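You operate a simulated robot arm through the tools that you are given. There is no shell and no other tool.

You are at the controls of a simulated robot arm. One attempt, no reset.

JOB
Vacuum the spilt mix off the filling bench.
Fine: put the nozzle back and switch the vacuum off. Set down upright: nozzle.

It is judged by the outcome, as a careful person would: the job done as asked, and still so three seconds after it is handed in. It fails if anything else is knocked over, pushed out of place, dropped, spilled or broken.

ROBOT AND FRAMES
A 7-joint arm with a two-finger parallel gripper, fixed in place. Base frame: the origin is at the foot of the arm, x ahead of it, y to its left, z up. Units: m, rad, N and s.
Its first joint turns from -2.897 to 2.897 rad. Payload 4.4 kg.
The TCP is the grasp point between the finger pads, 0.023 m short of the fingertips. In the tool frame z runs along the fingers and y along their closing line. The gripper opens to 0.094 m. The fingers are 0.038 m wide and 0.01 m thick; the gripper's body (0.054 by 0.096 m) begins 0.039 m behind the TCP.
Orientation is that of the tool frame in the base frame, as a unit quaternion [w, x, y, z]. With the fingers straight down and closing along the base's y, the tool's x points along the base's -x, its y along +y and its z along -z.

CONTROLS
- The arm moves only by the tool play_rows. Its argument "targets" is a list that holds one entry, the list of rows, each a list of 7 numbers: the opening, from 0 (shut) to 1 (fully open), then the shift along the tool's x, y, z in units of 300 mm (1.0 is 300 mm), then the turn, a rotation vector about the tool's x, y, z in units of 90 degrees (1.0 is 90 degrees). In form: [[[grip, x, y, z, ax, ay, az], ...]]. A call has 1 to 20 rows; each row is the pose to reach, as a shift and turn from the pose commanded when the call began, along the tool's axes at that moment. A call with a number of a shift or a turn outside -1 to 1 is refused whole. Rows are played at 5 a second. More than 0.05 m and 0.15 rad between two rows, or a gripper value outside its range, and nothing of the call is played. A pose out of reach is approached as far as the arm can. The call stops where the force on the tool passes 90 N (or 10 N more than at its start, if that is more) or the arm is blocked; 0.2 s more then pass. Each finger travels about 0.072 m/s and halts on what it meets, pressing with about 29 N; the grip force reading is that of the motor and also rises with nothing between the fingers. The clock runs only during rows and for 0.2 s after the last one: add rows that repeat a pose to give the fingers time. The reply holds the time, the measured pose of the TCP, the force on the tool along the base axes, the opening and the grip force, in the units named above and with some noise, with the torque about the TCP (base axes, N m) and any sound that the robot's microphone picked up.
- Cameras (640 x 400 px; columns grow to the right, rows downward): "scene" is fixed at [0.4008, -0.5012, 1.6498]; the picture's right is [0.96, -0.29, 0.00], its down [-0.14, -0.47, -0.87] and it looks along [0.25, 0.84, -0.49] (base axes); focal length 321 px, centre (320, 200). "wrist" rides on the gripper at [0.086, 0.016, -0.074] in the tool frame; the picture's right is [-0.18, 0.98, 0.00], its down [-0.58, -0.11, -0.81] and it looks along [-0.79, -0.15, 0.59] (tool axes); focal length 243 px, centre (320, 200). There is no depth. A picture from a camera that has moved, and an enlarged one, comes with that camera's place and axes in the base frame and with its lens.
- camera(camera): a new picture of that camera. The clock stands still meanwhile.
- close_up(camera, box): a new picture of the part [left, top, right, bottom] of that camera's present view, enlarged. The clock stands still meanwhile.
- hand_in(): hands the job in; it is judged then, once.

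Nothing tells you positions but the pictures and the camera data. Unless the task says otherwise, let go and move clear before handing in.

The tools are called after ">>>" as name(argument=value, ...) on one line, values as JSON. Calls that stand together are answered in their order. play_rows: Moves the arm, as the interface text tells. Its arguments: {"type":"object","properties":{"targets":{"type":"array"}},"required":["targets"]} The other tools are called the same way: camera (camera) takes a picture; close_up (camera, box) takes an enlarged picture of a part of a camera's view; hand_in () hands the job in.

At the start:

```text
time_s: 0.0
ee_pos: [0.5334, 0.6706, 1.1766]
tool_rot: [0.0, 0.001, 1.0, 0.0]
wrist_force: [-0.2, 0.2, -0.3]
torque: [0.01, 0.02, -0.01]
width: 0.0941
grip_force: 0.0
```

scene: 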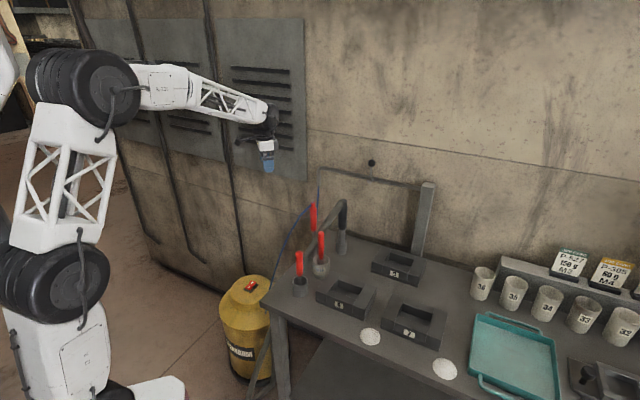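
wrist: 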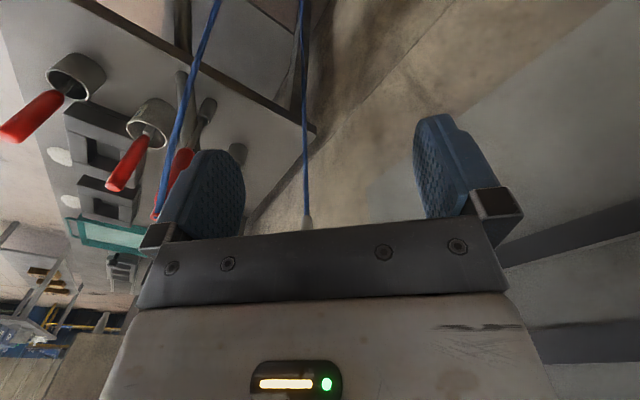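

I see a filling bench with two white spilt patches, moulds, red-handled tools in holders, and a yellow vacuum on the floor to the left with a red switch. I'll look closer before moving.

>>> close_up(camera="scene", box=[220, 150, 380, 250])

>>> close_up(camera="scene", box=[200, 240, 360, 400])

>>> close_up(camera="scene", box=[320, 240, 640, 400])

>>> close_up(camera="wrist", box=[0, 0, 320, 240])

```text
4.00 times, centred on (300, 200) of scene
camera zoom: at [0.4008, -0.5012, 1.6498], right [0.96, -0.29, 0.0], down [-0.14, -0.47, -0.87], along [0.25, 0.84, -0.49], focal length 1282 px, centre (400, 200)
```

zoom: 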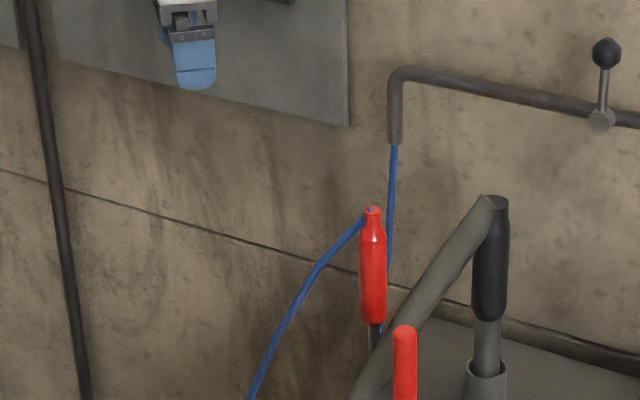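

```text
2.50 times, centred on (280, 320) of scene
camera zoom: at [0.4008, -0.5012, 1.6498], right [0.96, -0.29, 0.0], down [-0.14, -0.47, -0.87], along [0.25, 0.84, -0.49], focal length 802 px, centre (420, -100)
```

zoom: 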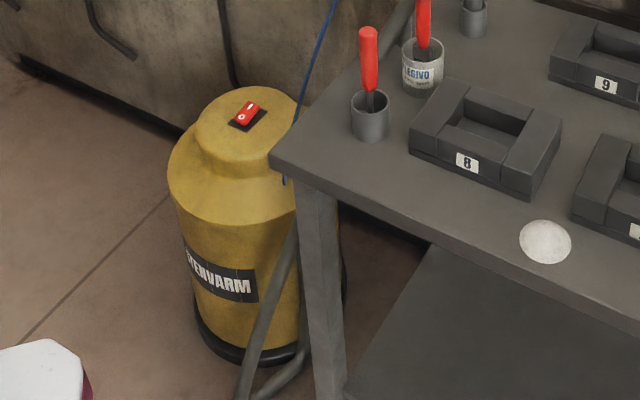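

```text
2.00 times, centred on (480, 320) of scene
camera zoom: at [0.4008, -0.5012, 1.6498], right [0.96, -0.29, 0.0], down [-0.14, -0.47, -0.87], along [0.25, 0.84, -0.49], focal length 641 px, centre (0, -40)
```

zoom: 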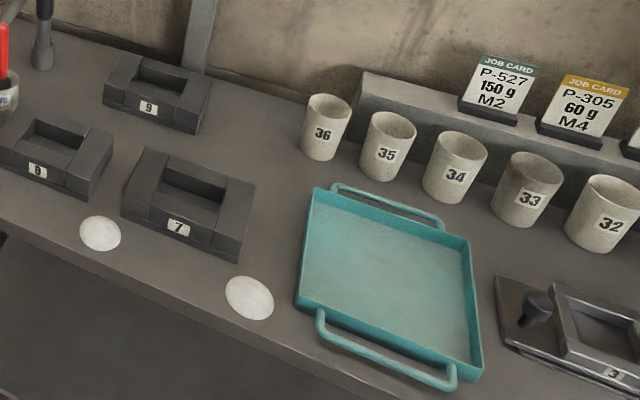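

```text
1.67 times, centred on (160, 120) of wrist
camera zoom: at [0.4465, 0.6867, 1.2497], right [0.18, 0.98, 0.0], down [0.58, -0.11, 0.81], along [0.79, -0.15, -0.59], focal length 404 px, centre (587, 333)
```

zoom: 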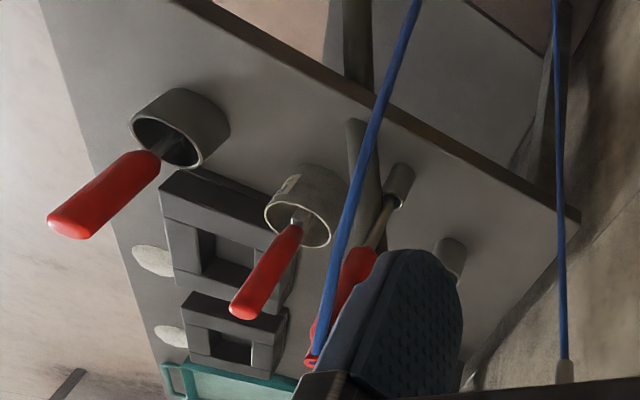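

Triangulating both views, the bench top comes out at z≈0.854. The spills are near (0.71, 0.05) and (0.86, -0.10), the black-handled nozzle on a grey hose is near (0.76, 0.42), and the vacuum switch is near (0.41, 0.62, 0.61). I'll enlarge the switch and the nozzle to confirm.

>>> close_up(camera="scene", box=[234, 276, 266, 296])

>>> close_up(camera="scene", box=[284, 190, 380, 270])

>>> close_up(camera="scene", box=[230, 340, 310, 400])

>>> play_rows(targets=[[[1, 0, 0, 0, 0, 0, 0]]])

```text
16.00 times, centred on (250, 286) of scene
camera zoom: at [0.4008, -0.5012, 1.6498], right [0.96, -0.29, 0.0], down [-0.14, -0.47, -0.87], along [0.25, 0.84, -0.49], focal length 5130 px, centre (1440, -1176)
```

zoom: 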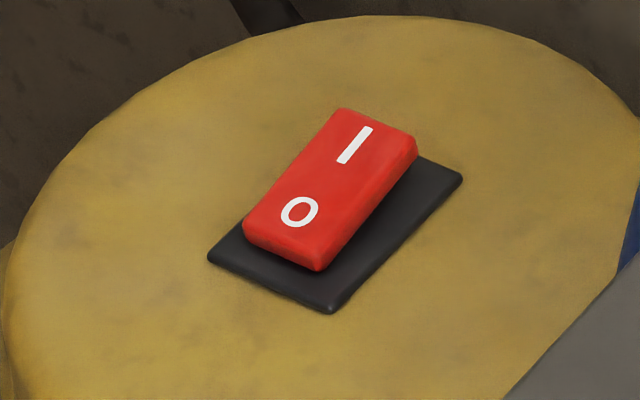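

```text
5.00 times, centred on (332, 230) of scene
camera zoom: at [0.4008, -0.5012, 1.6498], right [0.96, -0.29, 0.0], down [-0.14, -0.47, -0.87], along [0.25, 0.84, -0.49], focal length 1603 px, centre (260, 50)
```

zoom: 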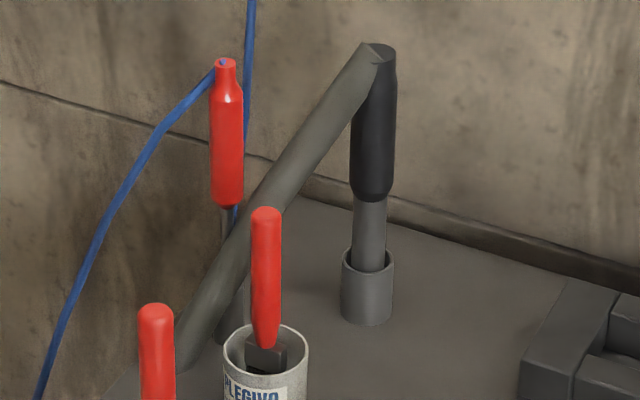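

```text
6.67 times, centred on (270, 370) of scene
camera zoom: at [0.4008, -0.5012, 1.6498], right [0.96, -0.29, 0.0], down [-0.14, -0.47, -0.87], along [0.25, 0.84, -0.49], focal length 2137 px, centre (653, -933)
```

zoom: 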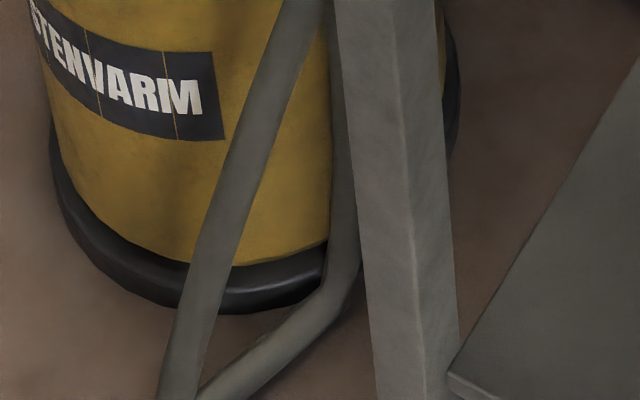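

```text
time_s: 0.4
ee_pos: [0.5343, 0.6707, 1.1738]
tool_rot: [-0.001, -0.001, 1.0, -0.001]
wrist_force: [-0.2, 0.0, 0.0]
torque: [0.0, -0.04, 0.04]
width: 0.0938
grip_force: 0.1
```

The rocker has its O end down, so the vacuum is off, and no sound was reported. The I end is the far one. The black-handled wand in the holder is the nozzle, and the blue-corded red tool is an air gun I'll leave alone. I'll move over the canister to see the switch from the wrist.

>>> play_rows(targets=[[[0.5, 0.076, 0.002, 0.106, 0, 0, 0.0625], [0, 0.152, 0.004, 0.212, 0, 0, 0.125], [0, 0.229, 0.006, 0.318, 0, 0, 0.1875], [0, 0.305, 0.008, 0.424, 0, 0, 0.25], [0, 0.381, 0.01, 0.529, 0, 0, 0.3125], [0, 0.458, 0.013, 0.635, 0, 0, 0.375], [0, 0.534, 0.015, 0.741, 0, 0, 0.4375], [0, 0.61, 0.017, 0.847, 0, 0, 0.5], [0, 0.61, 0.017, 0.847, 0, 0, 0.5]]])

>>> camera(camera="wrist")

>>> camera(camera="scene")

```text
time_s: 2.4
ee_pos: [0.3503, 0.6765, 0.9208]
tool_rot: [0.0, 0.383, 0.924, -0.001]
wrist_force: [0.5, -0.4, 0.4]
torque: [0.0, -0.01, 0.02]
width: 0.0
grip_force: 29.0
```

```text
taken
camera wrist: at [0.3003, 0.7489, 0.995], right [0.83, 0.56, 0.0], down [0.33, -0.49, 0.81], along [0.46, -0.67, -0.59], focal length 243 px, centre (320, 200)
```

wrist: 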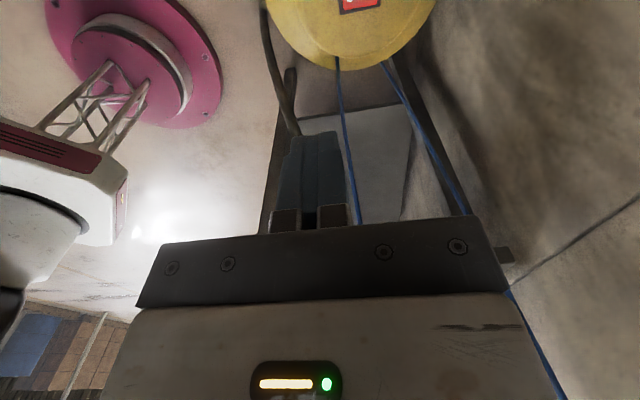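

```text
taken
```

scene: 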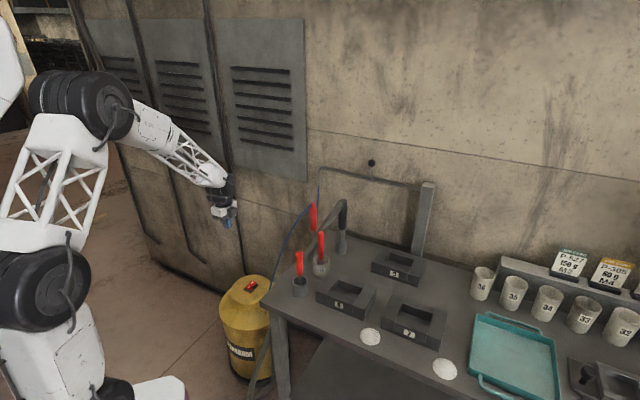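

The switch is only just in view, around (0.41, 0.68, 0.55). I'll back off horizontally to see it fully.

>>> play_rows(targets=[[[0, 0.13, 0.023, 0, 0, 0, 0], [0, 0.26, 0.047, 0, 0, 0, 0], [0, 0.391, 0.07, 0, 0, 0, 0], [0, 0.391, 0.07, 0, 0, 0, 0]]])

>>> close_up(camera="wrist", box=[220, 0, 480, 160])

>>> camera(camera="wrist")

```text
time_s: 3.4
ee_pos: [0.2838, 0.7721, 0.9205]
tool_rot: [0.0, 0.382, 0.924, -0.001]
wrist_force: [0.5, -0.6, 0.0]
torque: [0.0, -0.02, 0.03]
width: 0.0
grip_force: 29.4
```

```text
2.46 times, centred on (350, 80) of wrist
camera zoom: at [0.2336, 0.8448, 0.9945], right [0.82, 0.57, 0.0], down [0.33, -0.49, 0.81], along [0.46, -0.67, -0.59], focal length 597 px, centre (246, 495)
```

zoom: 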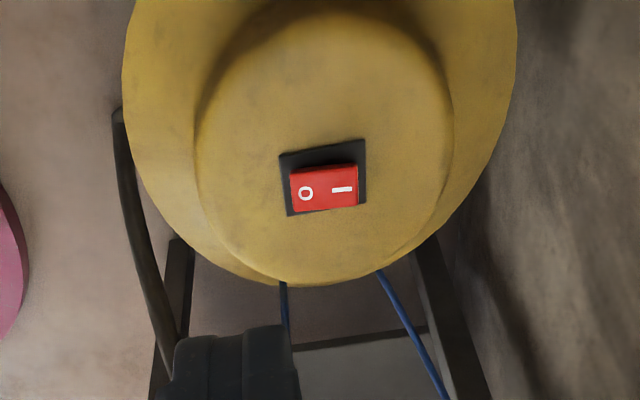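

```text
taken
camera wrist: at [0.2336, 0.8448, 0.9945], right [0.82, 0.57, 0.0], down [0.33, -0.49, 0.81], along [0.46, -0.67, -0.59], focal length 243 px, centre (320, 200)
```

wrist: 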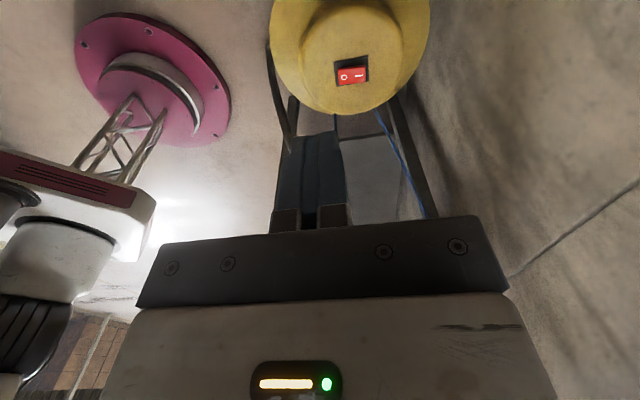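

The rocker centre triangulates to about (0.409, 0.692, 0.540), with the I end toward (+x, +y). I'll move the closed fingertips above the I end at about (0.421, 0.704).

>>> play_rows(targets=[[[0, -0.121, 0.04, 0, 0, 0, 0], [0, -0.242, 0.081, 0, 0, 0, 0], [0, -0.363, 0.121, 0, 0, 0, 0], [0, -0.483, 0.162, 0, 0, 0, 0], [0, -0.483, 0.162, 0.14, 0, 0, 0], [0, -0.483, 0.162, 0.28, 0, 0, 0], [0, -0.483, 0.162, 0.42, 0, 0, 0], [0, -0.483, 0.162, 0.56, 0, 0, 0], [0, -0.483, 0.162, 0.7, 0, 0, 0], [0, -0.483, 0.162, 0.84, 0, 0, 0], [0, -0.483, 0.162, 0.98, 0, 0, 0], [0, -0.483, 0.162, 1.0, 0, 0, 0]]])

>>> close_up(camera="scene", box=[218, 256, 282, 296])

>>> close_up(camera="wrist", box=[220, 0, 480, 160])

```text
time_s: 6.0
ee_pos: [0.4197, 0.7061, 0.6222]
tool_rot: [0.0, 0.383, 0.924, 0.0]
wrist_force: [-1.1, 0.8, 0.2]
torque: [0.01, -0.01, -0.01]
width: 0.0
grip_force: 29.2
```

```text
10.00 times, centred on (250, 276) of scene
camera zoom: at [0.4008, -0.5012, 1.6498], right [0.96, -0.29, 0.0], down [-0.14, -0.47, -0.87], along [0.25, 0.84, -0.49], focal length 3206 px, centre (1020, -560)
```

zoom: 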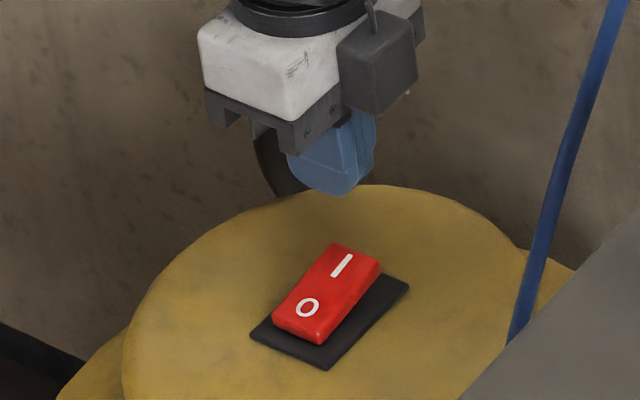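

```text
2.46 times, centred on (350, 80) of wrist
camera zoom: at [0.3698, 0.7791, 0.6962], right [0.83, 0.56, 0.0], down [0.33, -0.49, 0.81], along [0.46, -0.67, -0.59], focal length 597 px, centre (246, 495)
```

zoom: 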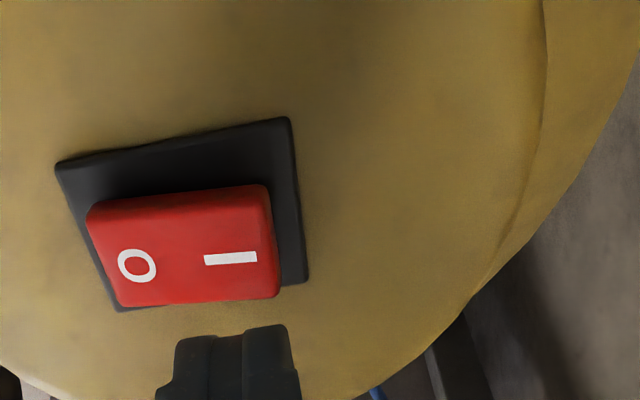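

Position agrees with the earlier estimate. I'm lowering onto the I end in small steps.

>>> play_rows(targets=[[[0, -0.008, -0.004, 0.07, 0, 0, 0], [0, -0.008, -0.004, 0.13, 0, 0, 0], [0, -0.008, -0.004, 0.15, 0, 0, 0], [0, -0.008, -0.004, 0.16, 0, 0, 0], [0, -0.008, -0.004, 0.17, 0, 0, 0], [0, -0.008, -0.004, 0.18, 0, 0, 0], [0, -0.008, -0.004, 0.187, 0, 0, 0], [0, -0.008, -0.004, 0.193, 0, 0, 0]]])

>>> close_up(camera="scene", box=[218, 256, 282, 296])

>>> close_up(camera="wrist", box=[220, 0, 480, 160])

```text
time_s: 7.5
ee_pos: [0.4211, 0.7049, 0.5708]
tool_rot: [-0.001, 0.382, 0.924, 0.0]
wrist_force: [-2.4, -7.0, 17.0]
torque: [-0.31, 0.17, 0.04]
width: 0.0002
grip_force: 29.1
stopped in row 7: the force on the tool passed its limit at 103 N (the readings are from after the stop); the commanded pose is now the measured one
```

```text
10.00 times, centred on (250, 276) of scene
camera zoom: at [0.4008, -0.5012, 1.6498], right [0.96, -0.29, 0.0], down [-0.14, -0.47, -0.87], along [0.25, 0.84, -0.49], focal length 3206 px, centre (1020, -560)
```

zoom: 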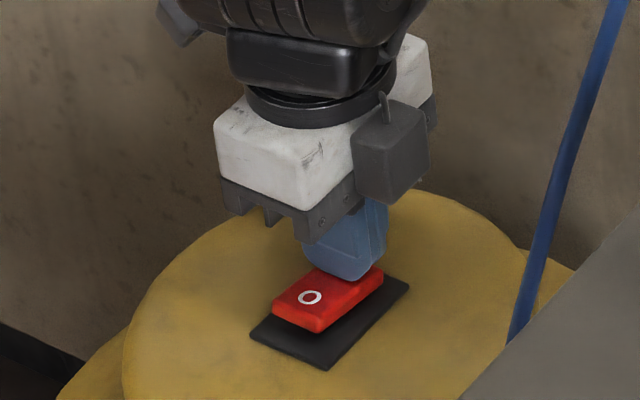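

```text
2.46 times, centred on (350, 80) of wrist
camera zoom: at [0.3705, 0.7768, 0.6449], right [0.82, 0.57, 0.0], down [0.33, -0.49, 0.81], along [0.46, -0.66, -0.59], focal length 597 px, centre (246, 495)
```

zoom: 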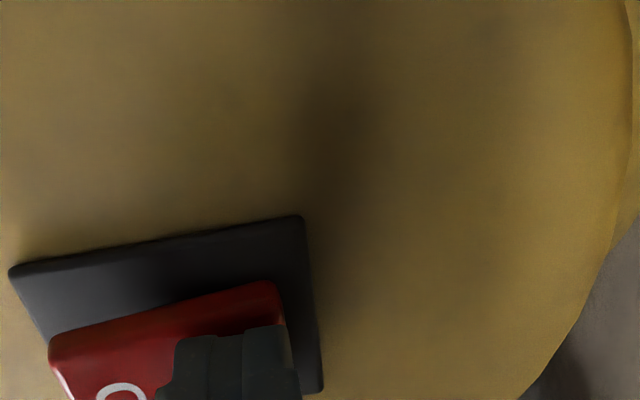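

The rocker looks tilted over and the force built up, but no sound came back. I'll lift clear and check its state.

>>> play_rows(targets=[[[0, 0, 0, -0.05, 0, 0, 0], [0, 0, 0, -0.13, 0, 0, 0], [0, 0, 0, -0.23, 0, 0, 0], [0, 0, 0, -0.23, 0, 0, 0]]])

>>> close_up(camera="scene", box=[218, 256, 282, 296])

>>> close_up(camera="wrist", box=[220, 0, 480, 160])

```text
time_s: 8.5
ee_pos: [0.4211, 0.7057, 0.6385]
tool_rot: [0.001, 0.383, 0.924, 0.001]
wrist_force: [0.6, 0.0, 0.0]
torque: [-0.03, 0.01, 0.02]
width: 0.0001
grip_force: 29.0
```

```text
10.00 times, centred on (250, 276) of scene
camera zoom: at [0.4008, -0.5012, 1.6498], right [0.96, -0.29, 0.0], down [-0.14, -0.47, -0.87], along [0.25, 0.84, -0.49], focal length 3206 px, centre (1020, -560)
```

zoom: 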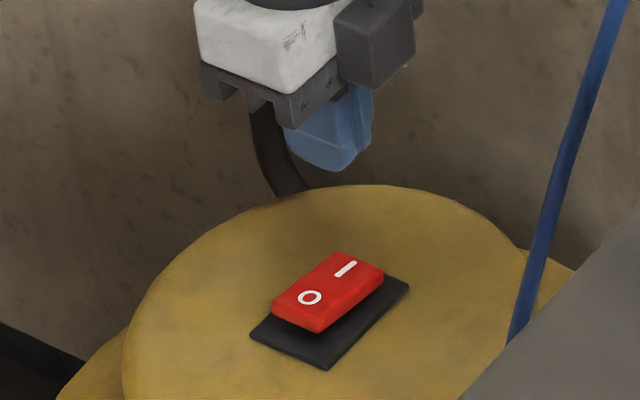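

```text
2.46 times, centred on (350, 80) of wrist
camera zoom: at [0.3701, 0.7777, 0.713], right [0.83, 0.56, 0.0], down [0.33, -0.49, 0.81], along [0.46, -0.66, -0.59], focal length 597 px, centre (246, 495)
```

zoom: 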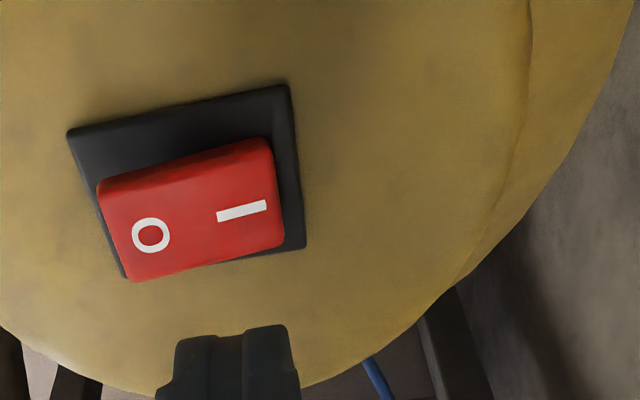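

The I end is now down and the O end is up, so the vacuum should be on. Next I'll rise clear, turn, and get into a camera-up, tilted posture to look at the nozzle.

>>> play_rows(targets=[[[0, 0, 0, -0.1, 0, 0, 0.0833], [0, 0, 0, -0.2, 0, 0, 0.1667], [0, 0, 0, -0.3, 0, 0, 0.25], [0, 0, 0, -0.4, 0, 0, 0.3333], [0, 0, 0, -0.5, 0, 0, 0.4167], [0, 0, 0, -0.6, 0, 0, 0.5], [0, 0, 0, -0.7, 0, 0, 0.5833], [0, 0, 0, -0.8, 0, 0, 0.6667], [0, 0, 0, -0.9, 0, 0, 0.75], [0, 0, 0, -1.0, 0, 0, 0.8333], [0, 0, 0, -1.0, 0, 0, 0.8333]]])

>>> play_rows(targets=[[[0, 0, 0, -0.146, 0, 0, 0], [0, 0, 0, -0.292, 0, 0, 0], [0, 0, 0, -0.438, 0, 0, 0], [0, 0, 0, -0.584, 0, 0, 0], [0, 0, 0, -0.73, 0, 0, 0], [0, 0, 0, -0.873, 0, 0, 0], [0, -0.122, 0.085, -0.873, 0, 0, 0], [0, -0.244, 0.17, -0.873, 0, 0, 0], [0, -0.367, 0.255, -0.873, 0, 0, 0], [0, -0.489, 0.34, -0.873, 0, 0, 0], [0, -0.611, 0.425, -0.873, 0, 0, 0], [0, -0.733, 0.51, -0.873, 0, 0, 0], [0, -0.856, 0.595, -0.873, 0, 0, 0], [0, -0.978, 0.68, -0.873, 0, 0, 0], [0, -0.978, 0.68, -0.873, 0, 0, 0]]])

>>> camera(camera="scene")

```text
time_s: 10.9
ee_pos: [0.4257, 0.7036, 0.9206]
tool_rot: [-0.005, 0.835, 0.55, -0.002]
wrist_force: [0.0, -1.2, 0.5]
torque: [-0.02, 0.03, 0.01]
width: 0.0
grip_force: 28.8
out of reach, approached as far as the arm can: row 10, 11
```

```text
time_s: 14.1
ee_pos: [0.4986, 0.3511, 1.1762]
tool_rot: [-0.005, 0.835, 0.551, -0.001]
wrist_force: [-0.2, -0.3, -0.7]
torque: [-0.03, -0.03, 0.06]
width: 0.0001
grip_force: 28.5
```

```text
taken
```

scene: 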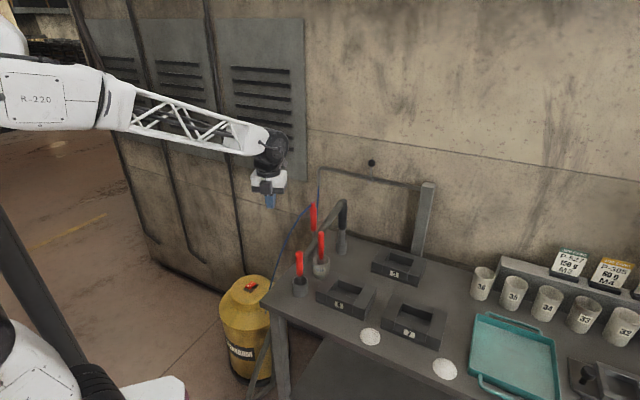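

The wrist reached its turn limit at about azimuth 67°, which is still usable. I'll shift in front of the nozzle, tilt to 35° below horizontal, and open the fingers while high above everything.

>>> play_rows(targets=[[[0, 0.01, 0.087, 0, 0, 0.076, 0], [0, 0.02, 0.173, 0, 0, 0.153, 0], [0.2, 0.029, 0.26, 0, 0, 0.229, 0], [0.4, 0.038, 0.347, 0, 0, 0.306, 0], [0.6, 0.048, 0.433, 0, 0, 0.382, 0], [0.8, 0.058, 0.52, 0, 0, 0.458, 0], [1, 0.067, 0.606, 0, 0, 0.535, 0], [1, 0.077, 0.693, 0, 0, 0.611, 0], [1, 0.077, 0.693, 0, 0, 0.611, 0], [1, 0.077, 0.693, 0, 0, 0.611, 0]]])

>>> camera(camera="scene")

>>> camera(camera="wrist")

```text
time_s: 16.3
ee_pos: [0.7007, 0.2901, 1.1759]
tool_rot: [-0.258, 0.741, 0.486, 0.385]
wrist_force: [0.3, 0.3, -0.2]
torque: [0.0, -0.02, -0.01]
width: 0.0941
grip_force: 0.1
```

```text
taken
```

scene: 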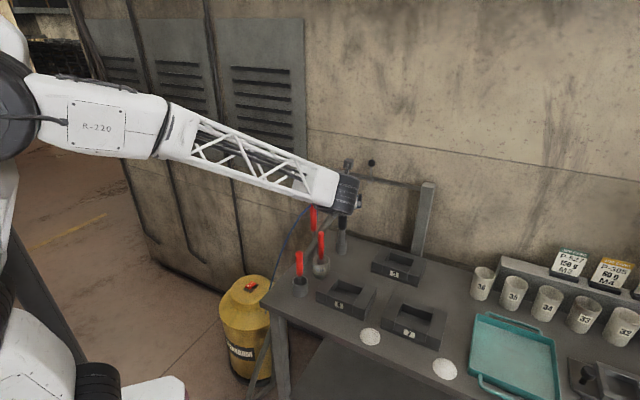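

```text
taken
camera wrist: at [0.7115, 0.2724, 1.2894], right [0.86, -0.48, -0.16], down [-0.49, -0.87, -0.02], along [-0.13, 0.09, -0.99], focal length 243 px, centre (320, 200)
```

wrist: 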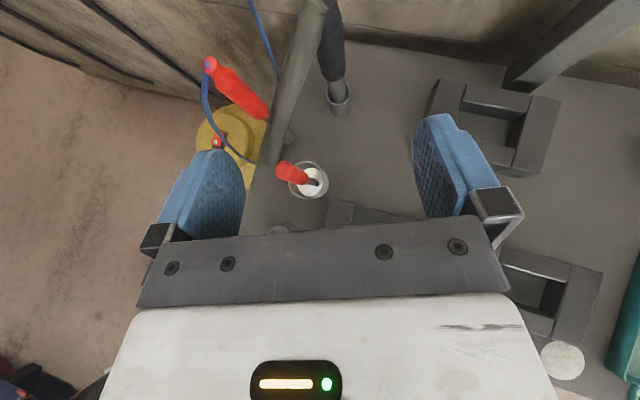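

The tilted wrist view shows the nozzle at about (0.767, 0.438). Its hose leaves the handle top toward (-x, +y), right where a finger would go from this side. I'll grip from straight above instead, with the fingers straddling the hose plane (tool x at azimuth ~148°), so I'm untilting, turning and moving above it while high.

>>> play_rows(targets=[[[1, 0.01, 0, -0.007, 0, -0.076, 0], [1, 0.02, 0, -0.014, 0, -0.153, 0], [1, 0.031, 0, -0.021, 0, -0.229, 0], [1, 0.041, 0, -0.028, 0, -0.306, 0], [1, 0.051, 0, -0.036, 0, -0.382, 0], [1, 0.061, 0, -0.043, 0, -0.458, 0], [1, 0.072, 0, -0.05, 0, -0.535, 0], [1, 0.082, 0, -0.057, 0, -0.611, 0], [1, 0.082, 0, -0.057, 0, -0.611, 0]]])

>>> play_rows(targets=[[[1, 0, 0, 0, 0, 0, -0.09], [1, 0, 0, 0, 0, 0, -0.18], [1, 0.0, 0.0, 0, 0, 0, -0.27], [1, 0.0, 0.0, 0, 0, 0, -0.36], [1, 0, 0.0, 0, 0, 0, -0.45], [1, 0, 0, 0, 0, 0, -0.54], [1, 0.1, 0.002, 0, 0, 0, -0.63], [1, 0.2, 0.005, 0, 0, 0, -0.72], [1, 0.3, 0.007, 0, 0, 0, -0.81], [1, 0.4, 0.009, 0, 0, 0, -0.903], [1, 0.538, 0.012, 0, 0, 0, -0.903], [1, 0.538, 0.012, 0, 0, 0, -0.903]]])

>>> camera(camera="wrist")

>>> close_up(camera="scene", box=[270, 130, 430, 230])

```text
time_s: 18.3
ee_pos: [0.7008, 0.2915, 1.2058]
tool_rot: [-0.004, 0.835, 0.55, -0.002]
wrist_force: [0.1, -0.2, 0.1]
torque: [-0.02, 0.03, 0.01]
width: 0.094
grip_force: 0.0
```

```text
time_s: 20.9
ee_pos: [0.7662, 0.4375, 1.2079]
tool_rot: [-0.004, 0.274, 0.962, 0.002]
wrist_force: [0.7, -0.5, 0.4]
torque: [-0.05, 0.0, -0.03]
width: 0.0939
grip_force: 0.1
```

```text
taken
camera wrist: at [0.702, 0.497, 1.2826], right [0.68, 0.74, 0.0], down [0.44, -0.4, 0.8], along [0.59, -0.54, -0.6], focal length 243 px, centre (320, 200)
```

wrist: 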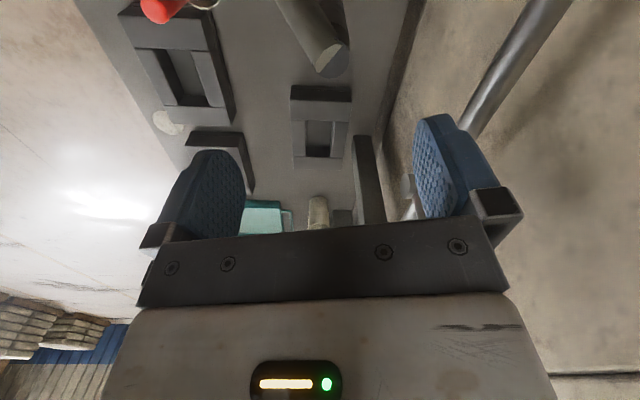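

```text
4.00 times, centred on (350, 180) of scene
camera zoom: at [0.4008, -0.5012, 1.6498], right [0.96, -0.29, 0.0], down [-0.14, -0.47, -0.87], along [0.25, 0.84, -0.49], focal length 1282 px, centre (200, 280)
```

zoom: 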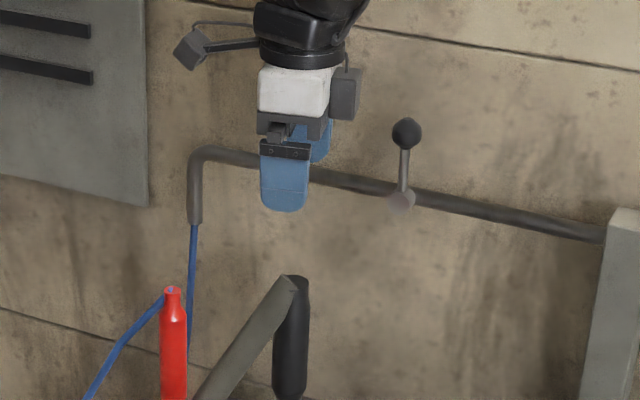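

I'm above the nozzle with the fingers straddling the hose plane. I'll descend partway and check alignment.

>>> play_rows(targets=[[[1, 0, 0.01, 0.09, 0, 0, 0], [1, 0, 0.0195, 0.18, 0, 0, 0], [1, 0, 0.0195, 0.26, 0, 0, 0], [1, 0, 0.0195, 0.26, 0, 0, 0]]])

>>> camera(camera="wrist")

>>> close_up(camera="scene", box=[302, 170, 382, 220])

```text
time_s: 21.9
ee_pos: [0.7708, 0.4423, 1.1285]
tool_rot: [-0.005, 0.275, 0.962, 0.003]
wrist_force: [-0.6, -0.1, 0.6]
torque: [-0.02, 0.02, -0.02]
width: 0.094
grip_force: 0.1
```

```text
taken
camera wrist: at [0.7057, 0.5009, 1.2033], right [0.68, 0.74, 0.0], down [0.44, -0.41, 0.8], along [0.59, -0.54, -0.6], focal length 243 px, centre (320, 200)
```

wrist: 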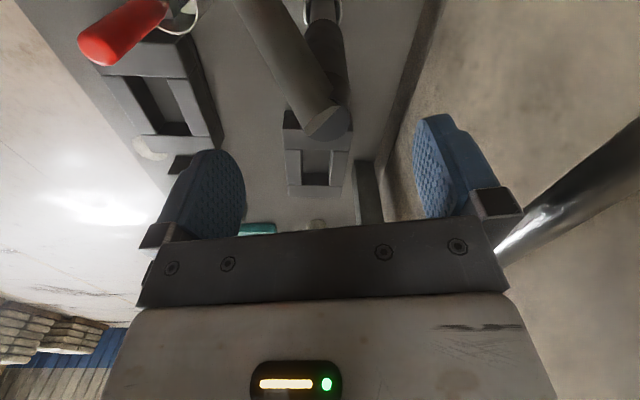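

```text
8.00 times, centred on (342, 195) of scene
camera zoom: at [0.4008, -0.5012, 1.6498], right [0.96, -0.29, 0.0], down [-0.14, -0.47, -0.87], along [0.25, 0.84, -0.49], focal length 2565 px, centre (144, 240)
```

zoom: 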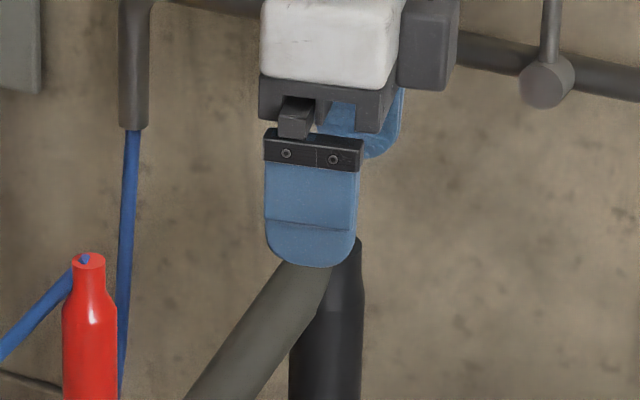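

Combining this view with the others, the hose actually leaves the handle toward azimuth ~190°, nearly -x. I'll raise a little and turn so the fingers straddle that direction, then recheck.

>>> play_rows(targets=[[[1, 0, 0, -0.1, 0, 0, 0], [1, 0, 0, -0.1, 0, 0, -0.078], [1, 0, 0, -0.1, 0, 0, -0.156], [1, 0, 0, -0.1, 0, 0, -0.234], [1, 0, 0, -0.1, 0, 0, -0.312], [1, 0, 0, -0.1, 0, 0, -0.39], [1, 0, 0, -0.1, 0, 0, -0.467], [1, 0, 0, -0.05, 0, 0, -0.467], [1, 0, 0, -0.05, 0, 0, -0.467]]])

>>> camera(camera="wrist")

>>> close_up(camera="wrist", box=[200, 0, 440, 150])

>>> close_up(camera="scene", box=[302, 170, 382, 220])

```text
time_s: 23.9
ee_pos: [0.7696, 0.443, 1.1432]
tool_rot: [-0.004, -0.089, 0.996, 0.003]
wrist_force: [-0.1, 0.3, -0.5]
torque: [0.0, 0.03, -0.01]
width: 0.0939
grip_force: 0.1
```

```text
taken
camera wrist: at [0.6816, 0.4439, 1.2182], right [0.01, 1.0, 0.01], down [0.6, -0.01, 0.8], along [0.8, 0.0, -0.6], focal length 243 px, centre (320, 200)
```

wrist: 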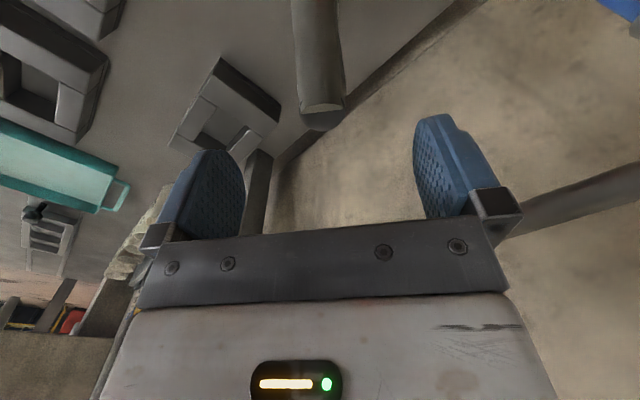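

```text
2.67 times, centred on (320, 75) of wrist
camera zoom: at [0.6816, 0.4439, 1.2182], right [0.01, 1.0, 0.01], down [0.6, -0.01, 0.8], along [0.8, 0.0, -0.6], focal length 647 px, centre (320, 533)
```

zoom: 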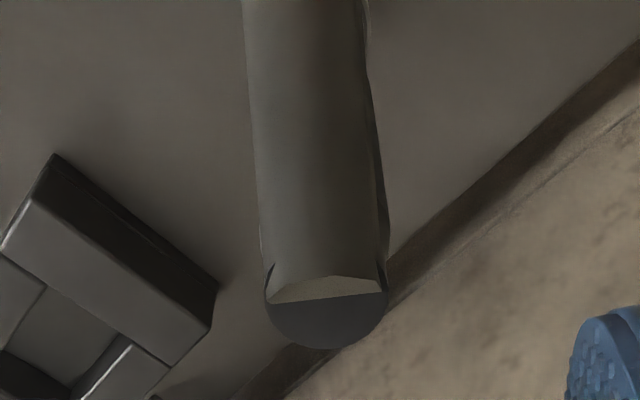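

```text
8.00 times, centred on (342, 195) of scene
camera zoom: at [0.4008, -0.5012, 1.6498], right [0.96, -0.29, 0.0], down [-0.14, -0.47, -0.87], along [0.25, 0.84, -0.49], focal length 2565 px, centre (144, 240)
```

zoom: 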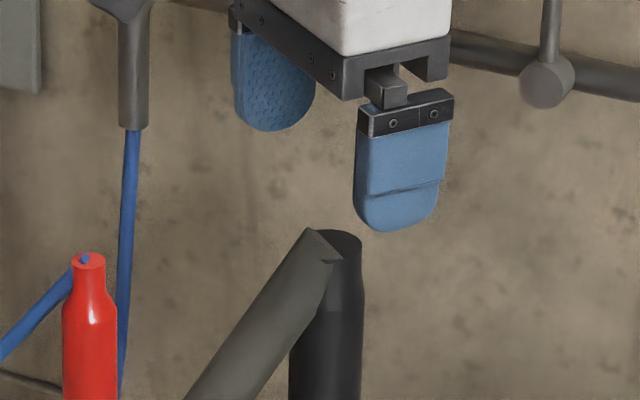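

The hose now lies in the plane between the fingers, and the handle top is at about (0.773, 0.446, 1.08). I'll descend over it with a small clearance to the palm and look before closing.

>>> play_rows(targets=[[[1, -0.013, 0.008, 0.06, 0, 0, 0], [1, -0.013, 0.008, 0.12, 0, 0, 0], [1, -0.013, 0.008, 0.17, 0, 0, 0], [1, -0.013, 0.008, 0.21, 0, 0, 0], [1, -0.013, 0.008, 0.24, 0, 0, 0], [1, -0.013, 0.008, 0.26, 0, 0, 0], [1, -0.013, 0.008, 0.275, 0, 0, 0], [1, -0.013, 0.008, 0.275, 0, 0, 0]]])

>>> close_up(camera="scene", box=[302, 170, 382, 220])

>>> camera(camera="wrist")

```text
time_s: 25.7
ee_pos: [0.7734, 0.4471, 1.0627]
tool_rot: [-0.004, -0.088, 0.996, 0.004]
wrist_force: [0.5, 0.4, -0.2]
torque: [-0.06, 0.0, 0.01]
width: 0.0938
grip_force: 0.1
```

```text
8.00 times, centred on (342, 195) of scene
camera zoom: at [0.4008, -0.5012, 1.6498], right [0.96, -0.29, 0.0], down [-0.14, -0.47, -0.87], along [0.25, 0.84, -0.49], focal length 2565 px, centre (144, 240)
```

zoom: 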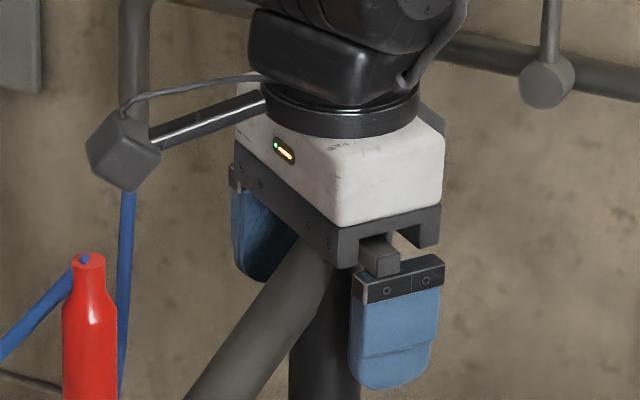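

```text
taken
camera wrist: at [0.6843, 0.4478, 1.1356], right [0.01, 1.0, 0.01], down [0.6, -0.01, 0.8], along [0.8, 0.0, -0.6], focal length 243 px, centre (320, 200)
```

wrist: 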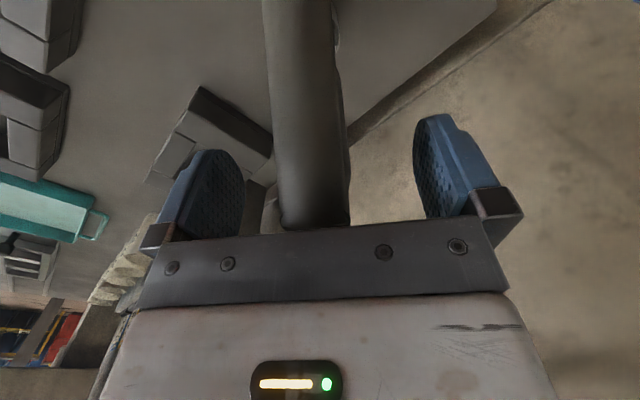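

No contact, and the handle sits between the fingers. Closing now.

>>> play_rows(targets=[[[0.6, 0, 0, 0, 0, 0, 0], [0.3, 0, 0, 0, 0, 0, 0], [0.0, 0, 0, 0, 0, 0, 0], [0, 0, 0, 0, 0, 0, 0], [0, 0, 0, 0, 0, 0, 0], [0, 0, 0, 0, 0, 0, 0]]])

>>> close_up(camera="scene", box=[282, 170, 402, 260])

>>> camera(camera="wrist")

```text
time_s: 27.1
ee_pos: [0.7722, 0.4476, 1.0611]
tool_rot: [-0.003, -0.089, 0.996, 0.004]
wrist_force: [0.2, -0.7, -0.2]
torque: [-0.09, -0.02, 0.0]
width: 0.0299
grip_force: 28.6
```

```text
4.44 times, centred on (342, 215) of scene
camera zoom: at [0.4008, -0.5012, 1.6498], right [0.96, -0.29, 0.0], down [-0.14, -0.47, -0.87], along [0.25, 0.84, -0.49], focal length 1425 px, centre (222, 133)
```

zoom: 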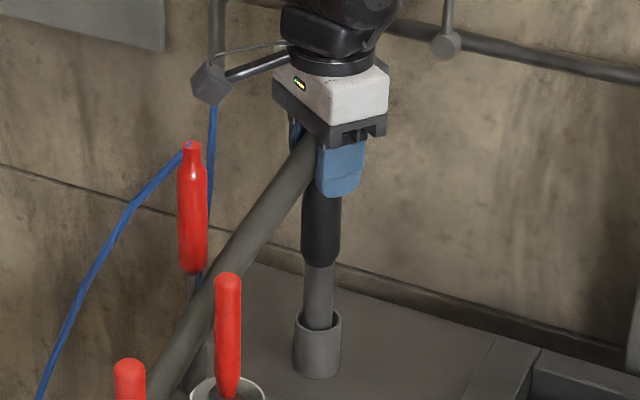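

```text
taken
camera wrist: at [0.6842, 0.4478, 1.1357], right [0.01, 1.0, 0.01], down [0.6, -0.01, 0.8], along [0.8, 0.0, -0.6], focal length 243 px, centre (320, 200)
```

wrist: 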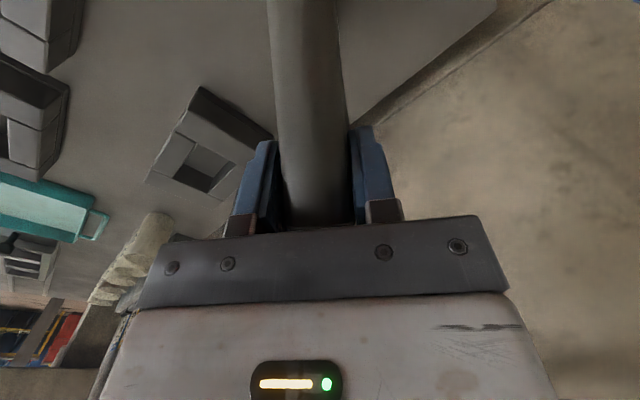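

The handle is held (width 30 mm). I'll lift straight up 10 cm and see how the nozzle and hose behave.

>>> play_rows(targets=[[[0, 0, 0, -0.03, 0, 0, 0], [0, 0, 0, -0.08, 0, 0, 0], [0, 0, 0, -0.15, 0, 0, 0], [0, 0, 0, -0.22, 0, 0, 0], [0, 0, 0, -0.29, 0, 0, 0], [0, 0, 0, -0.36, 0, 0, 0], [0, 0, 0, -0.36, 0, 0, 0]]])

>>> close_up(camera="scene", box=[222, 130, 462, 280])

>>> camera(camera="wrist")

```text
time_s: 28.7
ee_pos: [0.7732, 0.4473, 1.1702]
tool_rot: [-0.004, -0.088, 0.996, 0.003]
wrist_force: [0.3, -0.8, -1.2]
torque: [-0.03, 0.0, -0.01]
width: 0.0301
grip_force: 29.6
```

```text
2.67 times, centred on (342, 205) of scene
camera zoom: at [0.4008, -0.5012, 1.6498], right [0.96, -0.29, 0.0], down [-0.14, -0.47, -0.87], along [0.25, 0.84, -0.49], focal length 855 px, centre (261, 187)
```

zoom: 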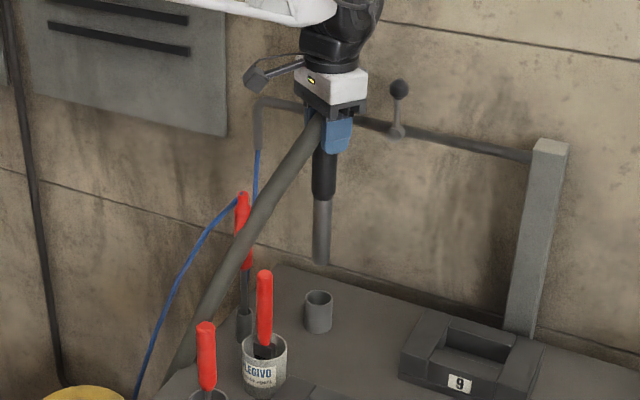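

```text
taken
camera wrist: at [0.6856, 0.4472, 1.2436], right [0.01, 1.0, 0.01], down [0.6, -0.01, 0.8], along [0.8, 0.0, -0.6], focal length 243 px, centre (320, 200)
```

wrist: 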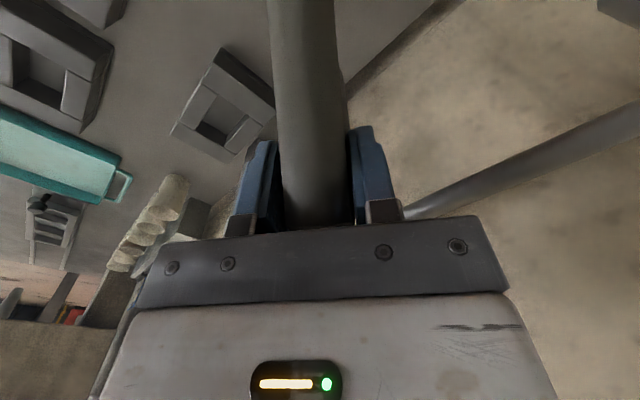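

The nozzle is free of its holder, with the tip about 0.208 m below the TCP, and the hose barely pulls. I'll move halfway toward the spills at safe height and check that the hose isn't disturbing the tools.

>>> play_rows(targets=[[[0, 0, 0, -0.05, 0, 0, 0], [0, 0, 0, -0.1, 0, 0, 0], [0, 0.033, -0.09, -0.1, 0, 0, 0], [0, 0.066, -0.18, -0.1, 0, 0, 0], [0, 0.1, -0.27, -0.1, 0, 0, 0], [0, 0.133, -0.36, -0.1, 0, 0, 0], [0, 0.166, -0.45, -0.1, 0, 0, 0], [0, 0.199, -0.54, -0.1, 0, 0, 0], [0, 0.199, -0.54, -0.1, 0, 0, 0]]])

>>> camera(camera="scene")

>>> close_up(camera="scene", box=[222, 150, 462, 300])

```text
time_s: 30.7
ee_pos: [0.7444, 0.2751, 1.1966]
tool_rot: [-0.004, -0.089, 0.996, 0.004]
wrist_force: [0.4, 0.4, -1.1]
torque: [-0.02, -0.01, -0.04]
width: 0.0298
grip_force: 29.0
```

```text
taken
```

scene: 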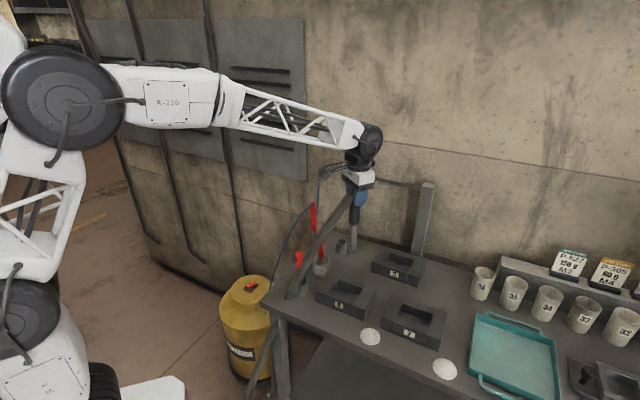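

```text
2.67 times, centred on (342, 225) of scene
camera zoom: at [0.4008, -0.5012, 1.6498], right [0.96, -0.29, 0.0], down [-0.14, -0.47, -0.87], along [0.25, 0.84, -0.49], focal length 855 px, centre (261, 133)
```

zoom: 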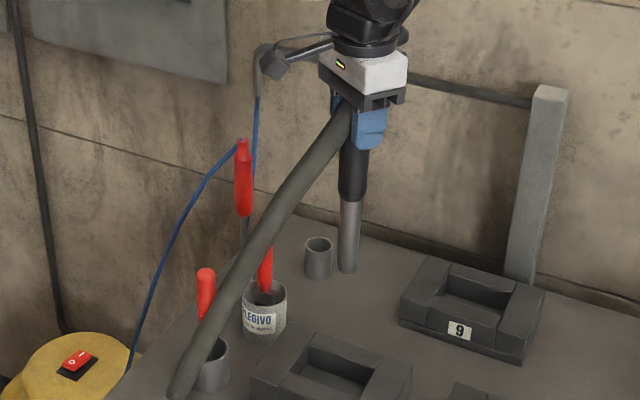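

All tools still stand and the hose drags freely. Continuing to above the first spill.

>>> play_rows(targets=[[[0, 0.039, -0.119, 0, 0, 0, 0], [0, 0.078, -0.238, 0, 0, 0, 0], [0, 0.118, -0.357, 0, 0, 0, 0], [0, 0.157, -0.475, 0, 0, 0, 0], [0, 0.196, -0.594, 0, 0, 0, 0], [0, 0.235, -0.713, 0, 0, 0, 0], [0, 0.235, -0.713, 0, 0, 0, 0]]])

>>> camera(camera="scene")

>>> close_up(camera="scene", box=[262, 220, 502, 370])

>>> camera(camera="wrist")

```text
time_s: 32.3
ee_pos: [0.7108, 0.0523, 1.196]
tool_rot: [-0.004, -0.088, 0.996, 0.004]
wrist_force: [-0.1, 0.3, 0.0]
torque: [0.0, -0.01, 0.0]
width: 0.03
grip_force: 28.6
```

```text
taken
```

scene: 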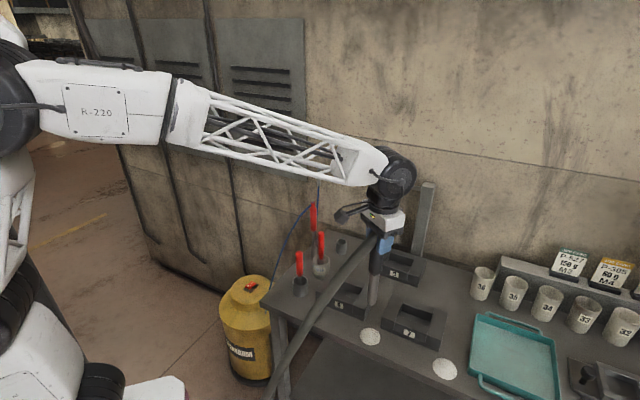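

```text
2.67 times, centred on (382, 295) of scene
camera zoom: at [0.4008, -0.5012, 1.6498], right [0.96, -0.29, 0.0], down [-0.14, -0.47, -0.87], along [0.25, 0.84, -0.49], focal length 855 px, centre (155, -53)
```

zoom: 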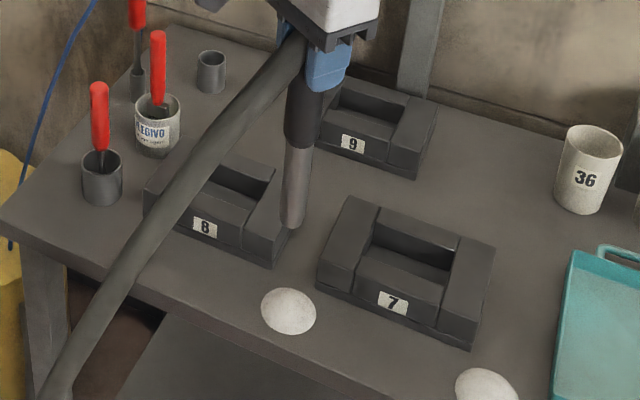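

```text
taken
camera wrist: at [0.6232, 0.0525, 1.2706], right [0.01, 1.0, 0.01], down [0.6, -0.01, 0.8], along [0.8, 0.0, -0.6], focal length 243 px, centre (320, 200)
```

wrist: 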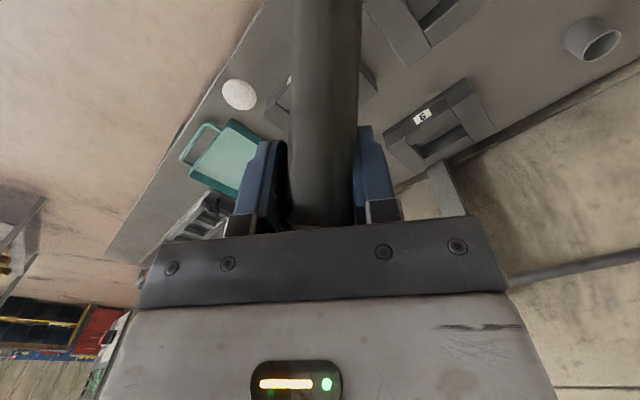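

The first spill is confirmed at (0.715, 0.050), radius about 30 mm. Lowering the nozzle over it to about 1 cm above the bench.

>>> play_rows(targets=[[[0, -0.012, -0.009, 0.1, 0, 0, 0], [0, -0.012, -0.009, 0.2, 0, 0, 0], [0, -0.012, -0.009, 0.28, 0, 0, 0], [0, -0.012, -0.009, 0.34, 0, 0, 0], [0, -0.012, -0.009, 0.38, 0, 0, 0], [0, -0.012, -0.009, 0.415, 0, 0, 0], [0, -0.012, -0.009, 0.415, 0, 0, 0]]])

>>> close_up(camera="scene", box=[322, 280, 434, 350])

>>> camera(camera="scene")

```text
time_s: 33.9
ee_pos: [0.7125, 0.0516, 1.071]
tool_rot: [-0.004, -0.089, 0.996, 0.004]
wrist_force: [0.4, -0.4, -1.2]
torque: [-0.01, -0.03, 0.01]
width: 0.0299
grip_force: 29.0
```

```text
5.71 times, centred on (378, 315) of scene
camera zoom: at [0.4008, -0.5012, 1.6498], right [0.96, -0.29, 0.0], down [-0.14, -0.47, -0.87], along [0.25, 0.84, -0.49], focal length 1832 px, centre (-11, -457)
```

zoom: 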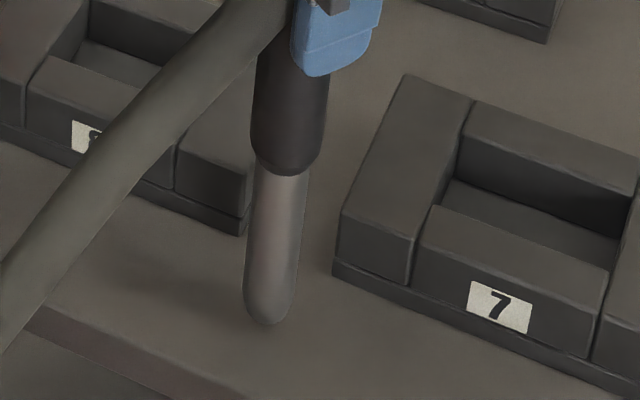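

```text
taken
```

scene: 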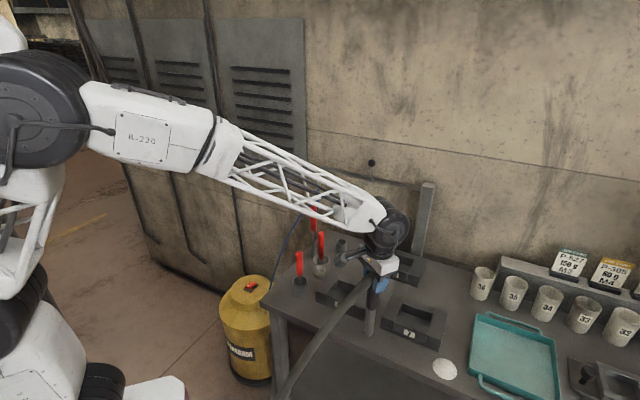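

The first spill vanished as soon as the nozzle neared it. I'll make a small sweep for any remainder, then lift.

>>> play_rows(targets=[[[0, 0.0, 0.0, 0.01, 0, 0, 0], [0, 0.05, 0.0, 0.01, 0, 0, 0], [0, 0.0, -0.05, 0.01, 0, 0, 0], [0, -0.04, 0.0, 0.01, 0, 0, 0], [0, 0.0, 0.05, 0.01, 0, 0, 0], [0, 0.0, 0.0, 0.01, 0, 0, 0], [0, 0, 0, -0.12, 0, 0, 0], [0, 0, 0, -0.25, 0, 0, 0], [0, 0, 0, -0.38, 0, 0, 0], [0, 0, 0, -0.38, 0, 0, 0]]])

>>> close_up(camera="scene", box=[302, 260, 494, 380])

```text
time_s: 36.1
ee_pos: [0.7169, 0.0519, 1.1881]
tool_rot: [-0.004, -0.089, 0.996, 0.004]
wrist_force: [0.3, -0.2, -1.5]
torque: [-0.01, 0.02, 0.0]
width: 0.0299
grip_force: 28.6
```

```text
3.33 times, centred on (398, 320) of scene
camera zoom: at [0.4008, -0.5012, 1.6498], right [0.96, -0.29, 0.0], down [-0.14, -0.47, -0.87], along [0.25, 0.84, -0.49], focal length 1069 px, centre (60, -200)
```

zoom: 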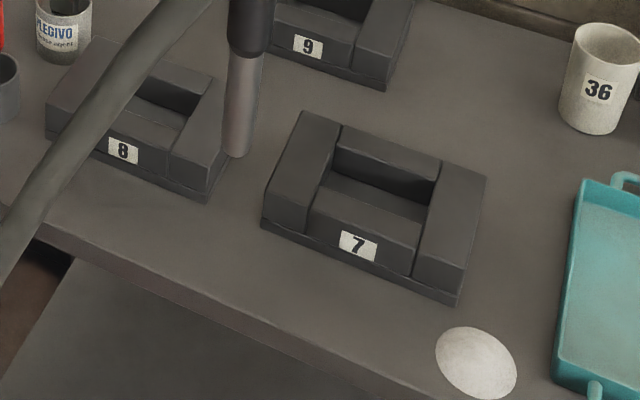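

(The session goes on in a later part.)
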